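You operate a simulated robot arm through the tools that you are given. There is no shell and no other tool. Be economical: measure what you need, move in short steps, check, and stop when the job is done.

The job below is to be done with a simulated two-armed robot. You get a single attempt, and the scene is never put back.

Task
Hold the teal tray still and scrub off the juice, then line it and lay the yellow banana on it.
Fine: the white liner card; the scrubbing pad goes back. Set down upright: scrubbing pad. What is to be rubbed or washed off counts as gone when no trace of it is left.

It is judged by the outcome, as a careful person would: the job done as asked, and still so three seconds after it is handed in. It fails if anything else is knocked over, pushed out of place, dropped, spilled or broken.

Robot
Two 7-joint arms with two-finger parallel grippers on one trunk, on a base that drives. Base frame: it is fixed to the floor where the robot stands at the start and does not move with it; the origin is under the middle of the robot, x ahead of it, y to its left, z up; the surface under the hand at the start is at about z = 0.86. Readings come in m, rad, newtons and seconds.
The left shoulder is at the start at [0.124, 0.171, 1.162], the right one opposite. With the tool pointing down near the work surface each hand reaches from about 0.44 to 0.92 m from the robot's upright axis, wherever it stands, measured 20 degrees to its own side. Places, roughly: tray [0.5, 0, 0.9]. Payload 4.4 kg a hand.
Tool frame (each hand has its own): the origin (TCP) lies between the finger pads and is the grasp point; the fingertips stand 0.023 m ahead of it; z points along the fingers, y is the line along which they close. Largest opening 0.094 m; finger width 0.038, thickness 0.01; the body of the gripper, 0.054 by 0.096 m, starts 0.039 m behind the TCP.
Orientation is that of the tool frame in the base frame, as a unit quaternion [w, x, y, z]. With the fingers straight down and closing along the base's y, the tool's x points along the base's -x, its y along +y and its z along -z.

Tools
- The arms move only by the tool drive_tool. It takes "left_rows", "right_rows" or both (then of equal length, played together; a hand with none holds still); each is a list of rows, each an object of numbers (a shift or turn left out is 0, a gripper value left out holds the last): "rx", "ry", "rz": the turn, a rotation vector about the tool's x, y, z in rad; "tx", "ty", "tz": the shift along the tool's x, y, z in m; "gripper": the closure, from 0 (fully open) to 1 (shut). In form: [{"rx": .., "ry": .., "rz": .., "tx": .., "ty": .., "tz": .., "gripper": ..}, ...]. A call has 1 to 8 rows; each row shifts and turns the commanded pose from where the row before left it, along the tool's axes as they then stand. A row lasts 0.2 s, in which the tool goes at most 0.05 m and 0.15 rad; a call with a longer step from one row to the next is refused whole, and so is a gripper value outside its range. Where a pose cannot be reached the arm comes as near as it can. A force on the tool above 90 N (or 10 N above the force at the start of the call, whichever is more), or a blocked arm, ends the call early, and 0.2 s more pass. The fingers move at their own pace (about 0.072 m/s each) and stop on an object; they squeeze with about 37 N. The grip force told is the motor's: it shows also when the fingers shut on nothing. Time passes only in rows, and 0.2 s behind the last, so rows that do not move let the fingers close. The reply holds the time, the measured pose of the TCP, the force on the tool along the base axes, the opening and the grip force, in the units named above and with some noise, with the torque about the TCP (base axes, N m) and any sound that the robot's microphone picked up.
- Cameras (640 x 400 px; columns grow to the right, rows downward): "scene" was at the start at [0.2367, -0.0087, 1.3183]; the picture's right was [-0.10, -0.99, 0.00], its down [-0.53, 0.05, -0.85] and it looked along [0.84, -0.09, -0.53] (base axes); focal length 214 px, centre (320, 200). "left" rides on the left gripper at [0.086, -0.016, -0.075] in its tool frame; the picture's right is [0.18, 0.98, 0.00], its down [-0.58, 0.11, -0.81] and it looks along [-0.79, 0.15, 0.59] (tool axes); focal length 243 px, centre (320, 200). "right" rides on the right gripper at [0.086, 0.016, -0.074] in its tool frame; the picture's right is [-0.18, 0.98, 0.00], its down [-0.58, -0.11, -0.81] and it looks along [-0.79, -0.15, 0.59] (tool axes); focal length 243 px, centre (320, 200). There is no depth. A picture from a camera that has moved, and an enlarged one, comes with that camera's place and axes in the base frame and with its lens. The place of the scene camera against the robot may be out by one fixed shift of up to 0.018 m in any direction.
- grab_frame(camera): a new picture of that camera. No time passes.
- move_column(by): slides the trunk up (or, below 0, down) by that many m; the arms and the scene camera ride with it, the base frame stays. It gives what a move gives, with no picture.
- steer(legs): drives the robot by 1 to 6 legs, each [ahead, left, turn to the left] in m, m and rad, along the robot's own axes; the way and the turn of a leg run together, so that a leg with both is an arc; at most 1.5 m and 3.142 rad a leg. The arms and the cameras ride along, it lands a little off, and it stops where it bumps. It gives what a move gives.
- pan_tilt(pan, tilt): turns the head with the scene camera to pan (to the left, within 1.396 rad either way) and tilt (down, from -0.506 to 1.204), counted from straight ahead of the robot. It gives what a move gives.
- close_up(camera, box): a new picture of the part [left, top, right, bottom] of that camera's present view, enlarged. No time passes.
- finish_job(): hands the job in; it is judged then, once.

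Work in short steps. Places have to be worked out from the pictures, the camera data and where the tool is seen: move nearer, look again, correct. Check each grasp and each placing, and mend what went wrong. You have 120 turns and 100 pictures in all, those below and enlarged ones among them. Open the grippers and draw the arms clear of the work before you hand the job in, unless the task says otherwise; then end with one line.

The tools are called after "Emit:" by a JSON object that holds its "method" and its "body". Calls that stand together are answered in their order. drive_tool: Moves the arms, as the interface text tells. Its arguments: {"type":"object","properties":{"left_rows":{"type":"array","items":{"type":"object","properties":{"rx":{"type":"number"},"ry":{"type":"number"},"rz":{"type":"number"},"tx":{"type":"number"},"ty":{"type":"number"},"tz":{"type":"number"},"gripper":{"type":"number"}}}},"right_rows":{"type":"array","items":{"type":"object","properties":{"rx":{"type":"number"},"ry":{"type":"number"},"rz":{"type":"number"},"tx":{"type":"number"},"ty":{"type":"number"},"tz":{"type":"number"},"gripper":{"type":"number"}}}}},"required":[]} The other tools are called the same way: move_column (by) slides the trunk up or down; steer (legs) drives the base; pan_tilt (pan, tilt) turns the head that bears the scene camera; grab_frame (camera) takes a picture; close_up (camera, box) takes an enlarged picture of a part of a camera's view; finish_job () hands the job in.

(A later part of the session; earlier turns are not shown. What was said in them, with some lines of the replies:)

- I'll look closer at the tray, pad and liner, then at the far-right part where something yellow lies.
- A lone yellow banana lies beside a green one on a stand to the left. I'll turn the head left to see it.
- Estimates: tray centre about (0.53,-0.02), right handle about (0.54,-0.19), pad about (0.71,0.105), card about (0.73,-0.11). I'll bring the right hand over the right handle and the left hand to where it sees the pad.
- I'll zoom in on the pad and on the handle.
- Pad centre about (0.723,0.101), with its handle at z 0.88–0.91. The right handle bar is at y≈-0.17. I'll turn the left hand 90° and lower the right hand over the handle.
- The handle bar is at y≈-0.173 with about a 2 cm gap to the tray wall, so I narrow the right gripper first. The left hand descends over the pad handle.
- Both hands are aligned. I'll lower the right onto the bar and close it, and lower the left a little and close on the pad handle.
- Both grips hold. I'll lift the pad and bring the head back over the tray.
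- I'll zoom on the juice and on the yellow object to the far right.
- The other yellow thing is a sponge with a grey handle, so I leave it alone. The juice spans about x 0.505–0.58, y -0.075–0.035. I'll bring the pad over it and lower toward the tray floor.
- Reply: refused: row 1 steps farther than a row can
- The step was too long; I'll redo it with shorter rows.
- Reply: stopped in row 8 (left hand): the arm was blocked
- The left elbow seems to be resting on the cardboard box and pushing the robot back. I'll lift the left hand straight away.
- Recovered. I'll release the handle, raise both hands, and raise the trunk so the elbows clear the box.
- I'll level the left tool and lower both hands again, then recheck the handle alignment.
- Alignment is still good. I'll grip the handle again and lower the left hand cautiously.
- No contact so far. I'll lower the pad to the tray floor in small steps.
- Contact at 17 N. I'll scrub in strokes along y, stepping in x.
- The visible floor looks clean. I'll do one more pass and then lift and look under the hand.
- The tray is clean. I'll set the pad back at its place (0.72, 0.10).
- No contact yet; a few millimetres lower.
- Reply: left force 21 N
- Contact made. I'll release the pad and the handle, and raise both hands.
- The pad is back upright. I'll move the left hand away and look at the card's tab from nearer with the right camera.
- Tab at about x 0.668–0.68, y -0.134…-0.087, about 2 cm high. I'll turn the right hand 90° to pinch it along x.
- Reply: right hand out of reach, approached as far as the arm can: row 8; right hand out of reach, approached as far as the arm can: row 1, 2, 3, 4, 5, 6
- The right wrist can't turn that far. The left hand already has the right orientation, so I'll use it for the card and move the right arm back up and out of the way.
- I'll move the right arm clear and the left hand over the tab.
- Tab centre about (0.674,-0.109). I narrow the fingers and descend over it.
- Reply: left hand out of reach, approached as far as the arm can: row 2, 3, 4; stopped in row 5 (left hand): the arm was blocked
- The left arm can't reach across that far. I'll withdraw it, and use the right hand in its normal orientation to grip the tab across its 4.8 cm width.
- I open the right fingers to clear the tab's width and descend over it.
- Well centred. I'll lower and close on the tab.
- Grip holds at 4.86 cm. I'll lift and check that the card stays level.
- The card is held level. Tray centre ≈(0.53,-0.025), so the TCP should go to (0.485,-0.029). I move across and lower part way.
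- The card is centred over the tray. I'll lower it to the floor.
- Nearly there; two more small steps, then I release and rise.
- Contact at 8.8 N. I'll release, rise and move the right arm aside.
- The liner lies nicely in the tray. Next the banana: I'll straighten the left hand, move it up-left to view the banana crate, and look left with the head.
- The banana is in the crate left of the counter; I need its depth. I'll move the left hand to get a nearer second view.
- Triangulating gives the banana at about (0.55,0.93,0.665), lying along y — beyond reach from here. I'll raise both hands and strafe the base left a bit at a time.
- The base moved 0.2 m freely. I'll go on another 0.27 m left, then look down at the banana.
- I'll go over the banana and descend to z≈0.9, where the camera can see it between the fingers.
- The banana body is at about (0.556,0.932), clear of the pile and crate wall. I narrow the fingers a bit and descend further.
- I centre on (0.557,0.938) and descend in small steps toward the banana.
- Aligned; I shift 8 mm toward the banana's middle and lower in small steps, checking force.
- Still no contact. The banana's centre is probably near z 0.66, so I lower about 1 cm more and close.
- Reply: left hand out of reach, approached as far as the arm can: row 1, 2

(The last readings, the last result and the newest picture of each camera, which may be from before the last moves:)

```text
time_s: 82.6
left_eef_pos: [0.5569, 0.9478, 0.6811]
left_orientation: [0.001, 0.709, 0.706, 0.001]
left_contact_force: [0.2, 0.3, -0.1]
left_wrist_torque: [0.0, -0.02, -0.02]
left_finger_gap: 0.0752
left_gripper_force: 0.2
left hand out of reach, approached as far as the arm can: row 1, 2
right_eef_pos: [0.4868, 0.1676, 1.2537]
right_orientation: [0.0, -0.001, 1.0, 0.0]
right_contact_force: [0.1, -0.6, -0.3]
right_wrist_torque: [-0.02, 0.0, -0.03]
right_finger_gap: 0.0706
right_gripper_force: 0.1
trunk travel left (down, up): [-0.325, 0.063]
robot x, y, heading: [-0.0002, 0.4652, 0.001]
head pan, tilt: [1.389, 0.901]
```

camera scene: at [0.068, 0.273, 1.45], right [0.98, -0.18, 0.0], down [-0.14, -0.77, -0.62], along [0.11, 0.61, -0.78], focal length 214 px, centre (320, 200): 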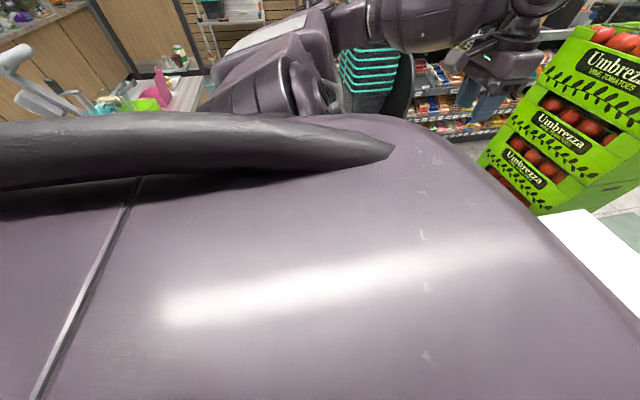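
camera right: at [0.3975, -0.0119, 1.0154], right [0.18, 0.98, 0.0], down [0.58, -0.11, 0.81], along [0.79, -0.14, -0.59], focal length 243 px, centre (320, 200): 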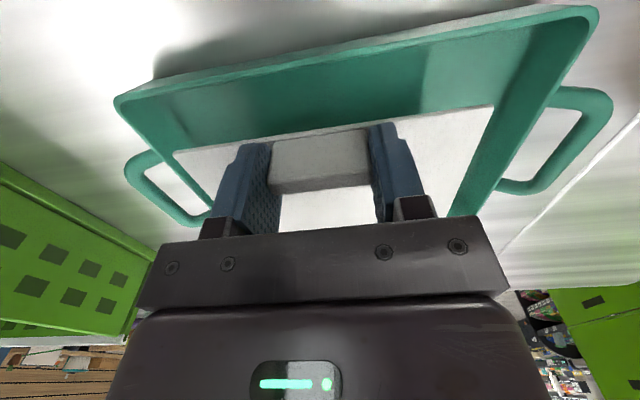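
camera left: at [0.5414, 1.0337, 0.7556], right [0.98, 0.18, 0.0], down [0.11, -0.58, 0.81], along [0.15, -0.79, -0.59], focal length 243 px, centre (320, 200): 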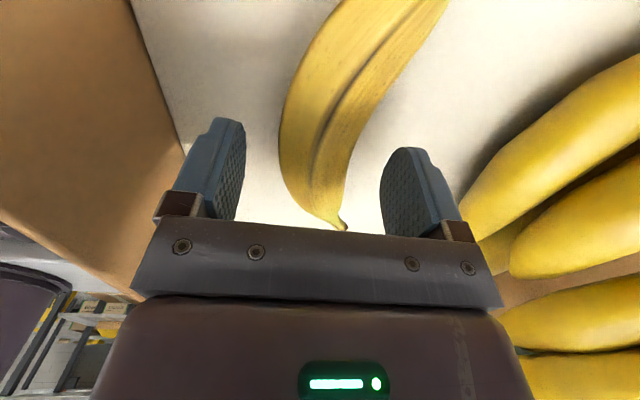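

The arm is at its reach limit, so I lower the trunk 12 mm instead.

Emit:
{"method": "move_column", "body": {"by": -0.012}}

```text
time_s: 83.2
left_eef_pos: [0.5568, 0.9473, 0.6711]
left_orientation: [0.001, 0.708, 0.706, 0.001]
left_contact_force: [1.2, -0.4, 0.7]
left_wrist_torque: [-0.02, -0.01, 0.01]
left_finger_gap: 0.075
left_gripper_force: 0.1
right_eef_pos: [0.4862, 0.1666, 1.2415]
right_orientation: [0.001, -0.001, 1.0, -0.001]
right_contact_force: [0.0, 0.0, -1.3]
right_wrist_torque: [0.03, -0.04, 0.02]
right_finger_gap: 0.0704
right_gripper_force: 0.2
trunk travel left (down, up): [-0.313, 0.075]
robot x, y, heading: [0.0002, 0.4682, -0.006]
head pan, tilt: [1.389, 0.901]
```

Now I close on the banana.

Emit:
{"method": "drive_tool", "body": {"left_rows": [{"gripper": 1}, {}, {}, {}]}}

Emit:
{"method": "grab_frame", "body": {"camera": "left"}}

```text
time_s: 84.2
left_eef_pos: [0.5568, 0.9463, 0.6693]
left_orientation: [0.0, 0.708, 0.706, 0.0]
left_contact_force: [0.4, 0.2, 0.6]
left_wrist_torque: [0.02, 0.02, 0.02]
left_finger_gap: 0.0432
left_gripper_force: 15.5
right_eef_pos: [0.4866, 0.1675, 1.2415]
right_orientation: [0.0, -0.001, 1.0, 0.001]
right_contact_force: [1.2, 0.4, -0.2]
right_wrist_torque: [-0.01, 0.01, -0.02]
right_finger_gap: 0.0705
right_gripper_force: 0.1
trunk travel left (down, up): [-0.313, 0.075]
robot x, y, heading: [0.0042, 0.466, -0.004]
head pan, tilt: [1.389, 0.901]
```

```text
43 pictures are left
camera left: at [0.5413, 1.0338, 0.7437], right [0.98, 0.18, 0.0], down [0.11, -0.58, 0.81], along [0.15, -0.79, -0.59], focal length 243 px, centre (320, 200)
```

left: 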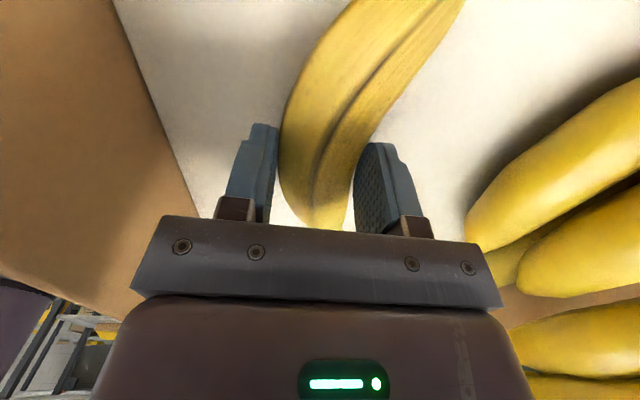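

Fingers are touching; I give them more time to finish closing.

Emit:
{"method": "drive_tool", "body": {"left_rows": [{}, {}, {}]}}

Emit:
{"method": "grab_frame", "body": {"camera": "left"}}

```text
time_s: 85.0
left_eef_pos: [0.5563, 0.9466, 0.6696]
left_orientation: [0.0, 0.708, 0.706, 0.001]
left_contact_force: [-0.4, -0.1, -0.2]
left_wrist_torque: [0.03, 0.01, 0.02]
left_finger_gap: 0.0433
left_gripper_force: 15.5
right_eef_pos: [0.4864, 0.1679, 1.2423]
right_orientation: [0.0, 0.0, 1.0, 0.0]
right_contact_force: [-0.1, 0.2, 0.7]
right_wrist_torque: [-0.01, 0.02, 0.01]
right_finger_gap: 0.0704
right_gripper_force: 0.1
trunk travel left (down, up): [-0.313, 0.075]
robot x, y, heading: [0.006, 0.4662, -0.008]
head pan, tilt: [1.389, 0.901]
```

```text
42 pictures are left
camera left: at [0.5414, 1.0338, 0.7437], right [0.98, 0.18, 0.0], down [0.11, -0.58, 0.81], along [0.15, -0.79, -0.59], focal length 243 px, centre (320, 200)
```

left: 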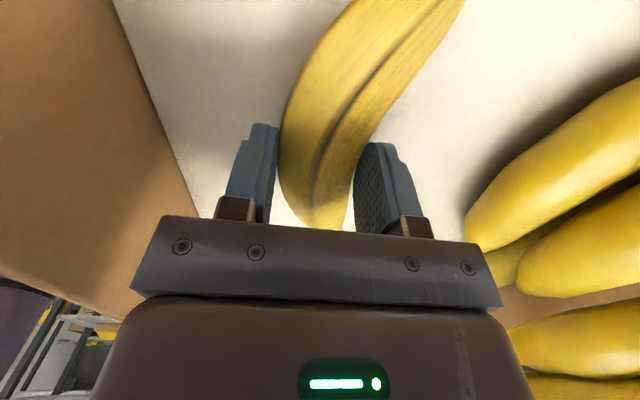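

Gripped at 4.3 cm with a steady 15.5 N. I'll lift a little and check.

Emit:
{"method": "drive_tool", "body": {"left_rows": [{"tz": -0.015}, {"tz": -0.025}, {"tz": -0.03}, {}]}}

Emit:
{"method": "grab_frame", "body": {"camera": "left"}}

```text
time_s: 86.0
left_eef_pos: [0.5588, 0.9481, 0.7393]
left_orientation: [-0.001, 0.709, 0.705, 0.0]
left_contact_force: [0.0, 0.0, -1.8]
left_wrist_torque: [-0.02, 0.01, 0.01]
left_finger_gap: 0.0432
left_gripper_force: 16.3
right_eef_pos: [0.4875, 0.1674, 1.2418]
right_orientation: [0.0, 0.0, 1.0, 0.0]
right_contact_force: [-0.1, 0.1, -0.9]
right_wrist_torque: [0.02, 0.0, 0.03]
right_finger_gap: 0.0706
right_gripper_force: 0.0
trunk travel left (down, up): [-0.313, 0.075]
robot x, y, heading: [0.0025, 0.4679, -0.004]
head pan, tilt: [1.389, 0.901]
```

```text
41 pictures are left
camera left: at [0.5422, 1.0345, 0.8138], right [0.98, 0.18, 0.0], down [0.11, -0.58, 0.81], along [0.15, -0.79, -0.59], focal length 243 px, centre (320, 200)
```

left: 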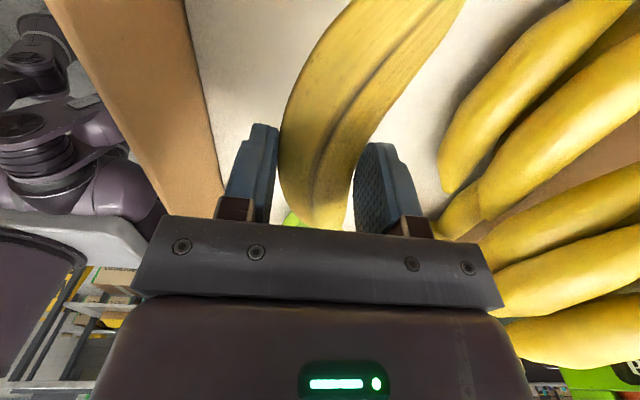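

Banana held. I raise it well clear of the crate, then drive back right.

Emit:
{"method": "drive_tool", "body": {"left_rows": [{"tz": -0.045}, {"tz": -0.045}, {"tz": -0.045}, {"tz": -0.045}, {"tz": -0.045}, {"tz": -0.045}, {"tz": -0.045}, {"tz": -0.045}]}}

Emit:
{"method": "drive_tool", "body": {"left_rows": [{"ty": -0.03, "tz": -0.04}, {"ty": -0.03, "tz": -0.04}, {"ty": -0.03, "tz": -0.03}, {}]}}

Emit:
{"method": "steer", "body": {"legs": [[0, -0.235, 0], [0, -0.235, 0]]}}

Emit:
{"method": "pan_tilt", "body": {"pan": 0.2, "tilt": 0.8}}

Emit:
{"method": "grab_frame", "body": {"camera": "scene"}}

```text
time_s: 87.8
left_eef_pos: [0.5572, 0.948, 1.0997]
left_orientation: [0.0, 0.708, 0.706, 0.0]
left_contact_force: [0.2, -0.3, -0.9]
left_wrist_torque: [-0.03, 0.04, 0.01]
left_finger_gap: 0.043
left_gripper_force: 16.0
right_eef_pos: [0.487, 0.1677, 1.2427]
right_orientation: [0.0, -0.002, 1.0, 0.0]
right_contact_force: [-0.1, 0.4, 0.8]
right_wrist_torque: [-0.03, -0.01, -0.02]
right_finger_gap: 0.0705
right_gripper_force: 0.0
trunk travel left (down, up): [-0.313, 0.075]
robot x, y, heading: [-0.0006, 0.4663, -0.003]
head pan, tilt: [1.389, 0.901]
```

```text
time_s: 88.8
left_eef_pos: [0.4686, 0.9475, 1.2085]
left_orientation: [0.0, 0.708, 0.706, -0.001]
left_contact_force: [0.5, -0.1, -1.8]
left_wrist_torque: [-0.02, 0.05, -0.02]
left_finger_gap: 0.043
left_gripper_force: 16.0
right_eef_pos: [0.4886, 0.1674, 1.2416]
right_orientation: [-0.001, -0.001, 1.0, 0.001]
right_contact_force: [0.0, 0.7, 0.1]
right_wrist_torque: [-0.02, 0.03, -0.01]
right_finger_gap: 0.0705
right_gripper_force: 0.1
trunk travel left (down, up): [-0.313, 0.075]
robot x, y, heading: [0.0007, 0.4688, -0.005]
head pan, tilt: [1.389, 0.901]
```

```text
time_s: 93.9
left_eef_pos: [0.4655, 0.4667, 1.209]
left_orientation: [-0.001, 0.709, 0.705, 0.0]
left_contact_force: [0.7, -0.1, -1.6]
left_wrist_torque: [-0.01, -0.01, 0.01]
left_finger_gap: 0.0432
left_gripper_force: 15.7
right_eef_pos: [0.4829, -0.315, 1.2417]
right_orientation: [0.0, 0.0, 1.0, 0.0]
right_contact_force: [0.2, 0.5, 0.4]
right_wrist_torque: [-0.01, -0.03, 0.03]
right_finger_gap: 0.0707
right_gripper_force: 0.1
trunk travel left (down, up): [-0.313, 0.075]
robot x, y, heading: [-0.0017, -0.0144, -0.01]
head pan, tilt: [1.389, 0.901]
```

```text
time_s: 95.2
left_eef_pos: [0.465, 0.4676, 1.2093]
left_orientation: [0.001, 0.709, 0.705, -0.001]
left_contact_force: [-0.2, 0.4, -1.0]
left_wrist_torque: [0.03, 0.02, -0.01]
left_finger_gap: 0.0432
left_gripper_force: 15.7
right_eef_pos: [0.4831, -0.3139, 1.2414]
right_orientation: [0.0, 0.0, 1.0, 0.0]
right_contact_force: [-0.2, -0.4, 0.4]
right_wrist_torque: [-0.02, 0.02, -0.01]
right_finger_gap: 0.0703
right_gripper_force: 0.1
trunk travel left (down, up): [-0.313, 0.075]
robot x, y, heading: [-0.0018, -0.0144, -0.008]
head pan, tilt: [0.201, 0.799]
```

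```text
40 pictures are left
camera scene: at [0.1334, 0.0032, 1.4455], right [0.19, -0.98, 0.0], down [-0.7, -0.14, -0.7], along [0.68, 0.13, -0.72], focal length 214 px, centre (320, 200)
```

scene: 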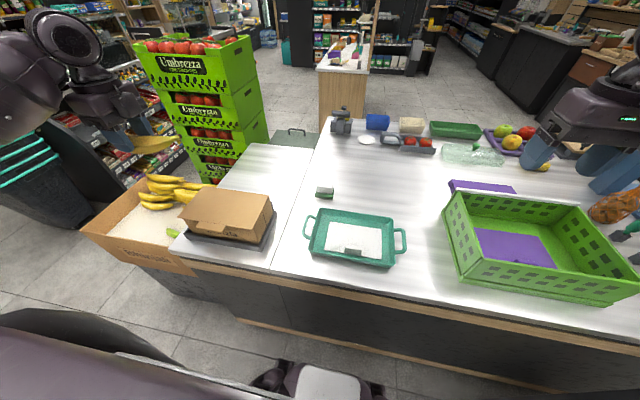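

The scene is undisturbed. I carry the banana over the tray centre.

Emit:
{"method": "drive_tool", "body": {"left_rows": [{"tx": -0.045, "ty": 0.007}, {"tx": -0.045, "ty": 0.007}, {"tx": -0.045, "ty": 0.007}, {"tx": -0.045, "ty": 0.007}, {"tx": -0.045, "ty": 0.007}, {"tx": -0.045, "ty": 0.007}, {"tx": -0.045, "ty": 0.007}, {"tx": -0.045, "ty": 0.007}]}}

Emit:
{"method": "drive_tool", "body": {"left_rows": [{"tx": -0.045, "ty": 0.007}, {"tx": -0.045, "ty": 0.007}, {"tx": -0.044, "ty": 0.005}, {"tz": 0.04}, {"tz": 0.04}, {"tz": 0.04}, {"tz": 0.03}, {}]}}

Emit:
{"method": "grab_frame", "body": {"camera": "scene"}}

Emit:
{"method": "grab_frame", "body": {"camera": "left"}}

```text
time_s: 97.0
left_eef_pos: [0.5188, 0.1038, 1.2066]
left_orientation: [0.0, 0.71, 0.705, 0.001]
left_contact_force: [0.2, 0.2, -1.7]
left_wrist_torque: [0.03, 0.04, 0.0]
left_finger_gap: 0.0432
left_gripper_force: 15.7
right_eef_pos: [0.4836, -0.3154, 1.2421]
right_orientation: [0.0, 0.0, 1.0, 0.001]
right_contact_force: [-0.1, 0.2, -0.3]
right_wrist_torque: [0.04, 0.0, 0.02]
right_finger_gap: 0.0708
right_gripper_force: 0.1
trunk travel left (down, up): [-0.313, 0.075]
robot x, y, heading: [-0.0015, -0.0129, -0.01]
head pan, tilt: [0.201, 0.799]
```

```text
time_s: 98.8
left_eef_pos: [0.5364, -0.0269, 1.058]
left_orientation: [0.002, 0.71, 0.704, 0.0]
left_contact_force: [-0.5, 0.2, -0.8]
left_wrist_torque: [-0.01, 0.0, 0.01]
left_finger_gap: 0.0431
left_gripper_force: 16.5
right_eef_pos: [0.4816, -0.3146, 1.2419]
right_orientation: [-0.001, -0.001, 1.0, 0.001]
right_contact_force: [-0.6, 0.4, -0.7]
right_wrist_torque: [0.0, 0.01, 0.0]
right_finger_gap: 0.0704
right_gripper_force: 0.1
trunk travel left (down, up): [-0.313, 0.075]
robot x, y, heading: [-0.0035, -0.0106, -0.009]
head pan, tilt: [0.201, 0.799]
```

```text
39 pictures are left
camera scene: at [0.1333, 0.0031, 1.4456], right [0.19, -0.98, 0.0], down [-0.7, -0.14, -0.7], along [0.68, 0.13, -0.72], focal length 214 px, centre (320, 200)
```

scene: 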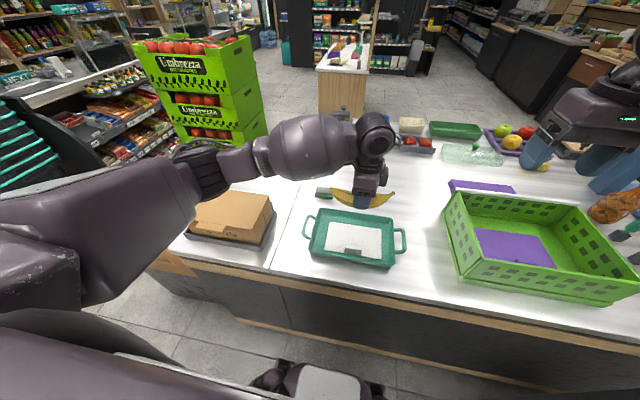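

```text
38 pictures are left
camera left: at [0.522, 0.0596, 1.1325], right [0.98, 0.18, 0.0], down [0.1, -0.58, 0.81], along [0.14, -0.79, -0.59], focal length 243 px, centre (320, 200)
```

left: 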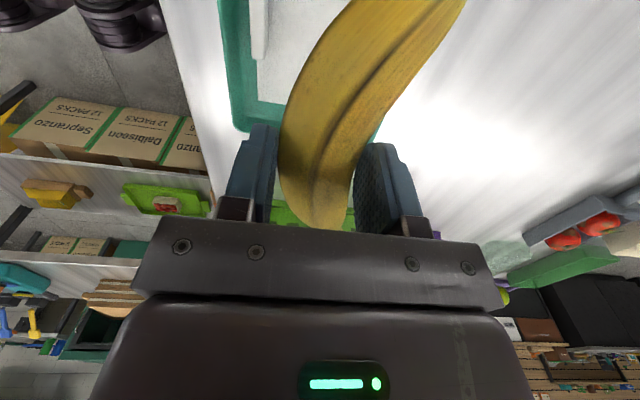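

Centred over the liner. I lower further, checking forces.

Emit:
{"method": "drive_tool", "body": {"left_rows": [{"tz": 0.035}, {"tz": 0.035}, {"tz": 0.03}, {"tz": 0.02}, {}]}}

Emit:
{"method": "close_up", "body": {"camera": "scene", "box": [270, 170, 430, 270]}}

```text
time_s: 100.0
left_eef_pos: [0.5373, -0.0291, 0.9382]
left_orientation: [0.0, 0.71, 0.704, 0.001]
left_contact_force: [0.8, -0.9, -1.5]
left_wrist_torque: [-0.03, 0.05, 0.01]
left_finger_gap: 0.0432
left_gripper_force: 16.0
right_eef_pos: [0.4823, -0.3154, 1.2413]
right_orientation: [0.001, 0.001, 1.0, 0.0]
right_contact_force: [0.2, -0.3, -0.8]
right_wrist_torque: [0.01, -0.01, 0.0]
right_finger_gap: 0.071
right_gripper_force: 0.0
trunk travel left (down, up): [-0.313, 0.075]
robot x, y, heading: [-0.0036, -0.0115, -0.003]
head pan, tilt: [0.201, 0.799]
```

```text
4.00 times, centred on (350, 220) of scene
camera zoom: at [0.1335, 0.0031, 1.4456], right [0.19, -0.98, 0.0], down [-0.7, -0.14, -0.7], along [0.68, 0.13, -0.72], focal length 858 px, centre (200, 120)
```

zoom: 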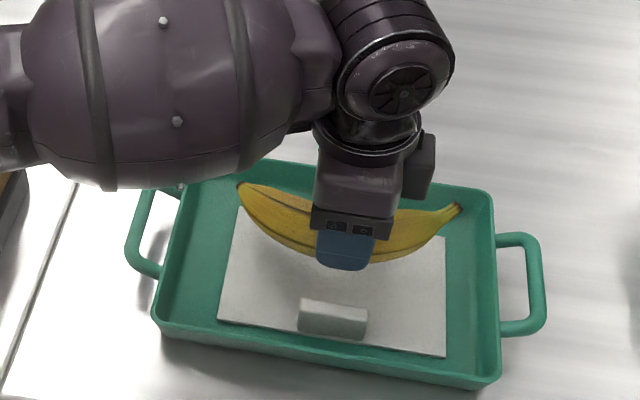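

I nudge 5 mm left and lower onto the liner in small steps.

Emit:
{"method": "drive_tool", "body": {"left_rows": [{"tx": 0.005, "tz": 0.015}, {"tz": 0.012}, {"tz": 0.006}, {"tz": 0.004}, {}]}}

```text
time_s: 101.2
left_eef_pos: [0.5359, -0.0227, 0.904]
left_orientation: [0.001, 0.71, 0.704, 0.001]
left_contact_force: [2.8, -1.5, 17.2]
left_wrist_torque: [0.0, -0.03, 0.01]
left_finger_gap: 0.043
left_gripper_force: 15.9
right_eef_pos: [0.4815, -0.3145, 1.2432]
right_orientation: [0.001, 0.001, 1.0, 0.0]
right_contact_force: [0.9, -0.1, 1.0]
right_wrist_torque: [-0.04, 0.01, 0.02]
right_finger_gap: 0.0705
right_gripper_force: 0.1
trunk travel left (down, up): [-0.313, 0.075]
robot x, y, heading: [-0.0028, -0.0104, -0.01]
head pan, tilt: [0.201, 0.799]
```

Contact. I'll ease off, open slightly and look.

Emit:
{"method": "drive_tool", "body": {"left_rows": [{"tz": -0.002}, {"gripper": 0.42}, {}, {}]}}

Emit:
{"method": "close_up", "body": {"camera": "scene", "box": [270, 170, 430, 270]}}

```text
time_s: 102.2
left_eef_pos: [0.537, -0.0238, 0.9022]
left_orientation: [0.0, 0.71, 0.704, 0.0]
left_contact_force: [-0.6, 0.6, -0.2]
left_wrist_torque: [-0.02, 0.02, -0.01]
left_finger_gap: 0.0546
left_gripper_force: 0.1
right_eef_pos: [0.4838, -0.3137, 1.2415]
right_orientation: [0.0, 0.0, 1.0, 0.0]
right_contact_force: [0.2, 0.7, -1.1]
right_wrist_torque: [0.01, 0.02, -0.02]
right_finger_gap: 0.0704
right_gripper_force: 0.0
trunk travel left (down, up): [-0.313, 0.075]
robot x, y, heading: [-0.0024, -0.0118, -0.007]
head pan, tilt: [0.201, 0.799]
```

```text
4.00 times, centred on (350, 220) of scene
camera zoom: at [0.1333, 0.003, 1.4455], right [0.19, -0.98, 0.0], down [-0.7, -0.14, -0.7], along [0.68, 0.13, -0.72], focal length 858 px, centre (200, 120)
```

zoom: 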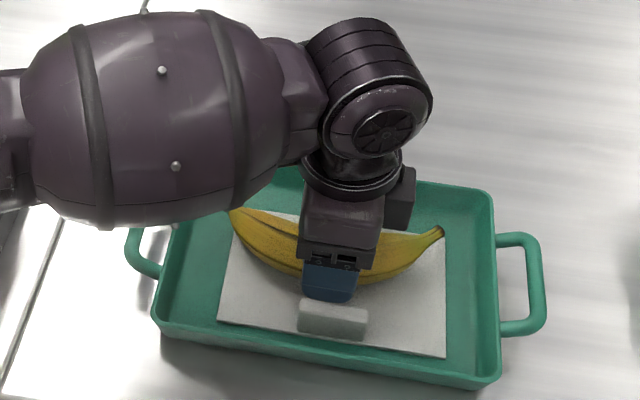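

Banana rests on the liner. I raise the left hand straight up, then draw it back clear.

Emit:
{"method": "drive_tool", "body": {"left_rows": [{"tz": -0.02}, {"tz": -0.03}, {"tz": -0.045}, {"tz": -0.045}, {"tz": -0.045}, {"tz": -0.045}, {"tx": 0.045}, {"tx": 0.045}]}}

Emit:
{"method": "drive_tool", "body": {"left_rows": [{"tx": 0.045, "gripper": 0}, {"tx": 0.045}, {"tx": 0.045}, {"tx": 0.045}, {"tx": 0.045}, {}], "right_rows": [{"gripper": 0}, {}, {}, {}, {}, {}]}}

Emit:
{"method": "grab_frame", "body": {"camera": "scene"}}

Emit:
{"method": "close_up", "body": {"camera": "scene", "box": [270, 170, 430, 270]}}

```text
time_s: 104.0
left_eef_pos: [0.5367, 0.0657, 1.1338]
left_orientation: [-0.001, 0.71, 0.704, 0.001]
left_contact_force: [0.2, 0.1, 0.4]
left_wrist_torque: [0.01, 0.01, -0.02]
left_finger_gap: 0.0546
left_gripper_force: 0.0
right_eef_pos: [0.4827, -0.3135, 1.2424]
right_orientation: [-0.001, -0.001, 1.0, 0.001]
right_contact_force: [-0.2, 0.4, 0.2]
right_wrist_torque: [-0.01, 0.01, 0.0]
right_finger_gap: 0.0707
right_gripper_force: 0.1
trunk travel left (down, up): [-0.313, 0.075]
robot x, y, heading: [-0.002, -0.0135, -0.009]
head pan, tilt: [0.201, 0.799]
```

```text
time_s: 105.5
left_eef_pos: [0.5393, 0.2913, 1.1353]
left_orientation: [0.0, 0.71, 0.705, 0.0]
left_contact_force: [0.2, 0.1, 0.0]
left_wrist_torque: [0.01, -0.02, -0.01]
left_finger_gap: 0.0941
left_gripper_force: 0.1
right_eef_pos: [0.4828, -0.315, 1.241]
right_orientation: [0.001, 0.001, 1.0, 0.0]
right_contact_force: [0.6, -0.7, 0.0]
right_wrist_torque: [0.01, -0.01, 0.01]
right_finger_gap: 0.0939
right_gripper_force: 0.0
trunk travel left (down, up): [-0.313, 0.075]
robot x, y, heading: [-0.0021, -0.0147, -0.015]
head pan, tilt: [0.201, 0.799]
```

```text
35 pictures are left
camera scene: at [0.1338, 0.0021, 1.4455], right [0.19, -0.98, 0.0], down [-0.7, -0.14, -0.7], along [0.68, 0.13, -0.72], focal length 214 px, centre (320, 200)
```

scene: 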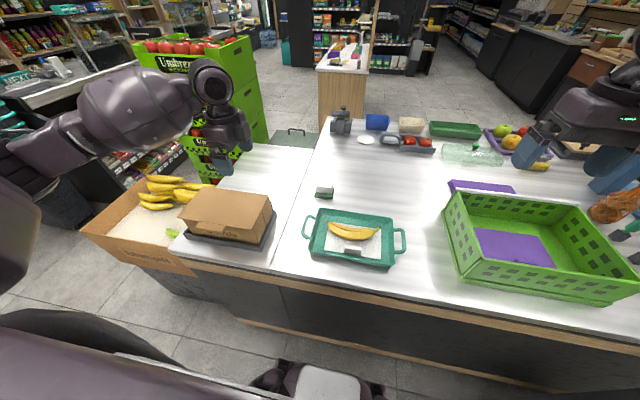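

```text
4.00 times, centred on (350, 220) of scene
camera zoom: at [0.1338, 0.0021, 1.4455], right [0.19, -0.98, 0.0], down [-0.7, -0.14, -0.7], along [0.68, 0.13, -0.72], focal length 858 px, centre (200, 120)
```

zoom: 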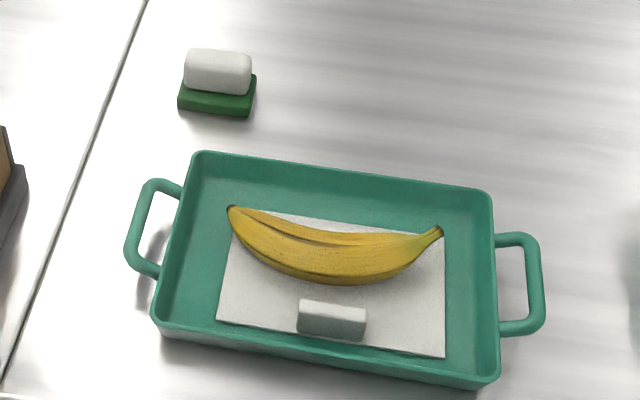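

The tray is clean and lined, the banana lies on the liner, the pad is back upright, and both arms are open and clear. Handing in.

Emit:
{"method": "finish_job", "body": {}}

```text
The job is handed in.
```

The teal tray is scrubbed clean and lined with the white card, with the yellow banana laid on it; the pad is back upright, and one brief elbow bump on the cardboard box left no visible shift.
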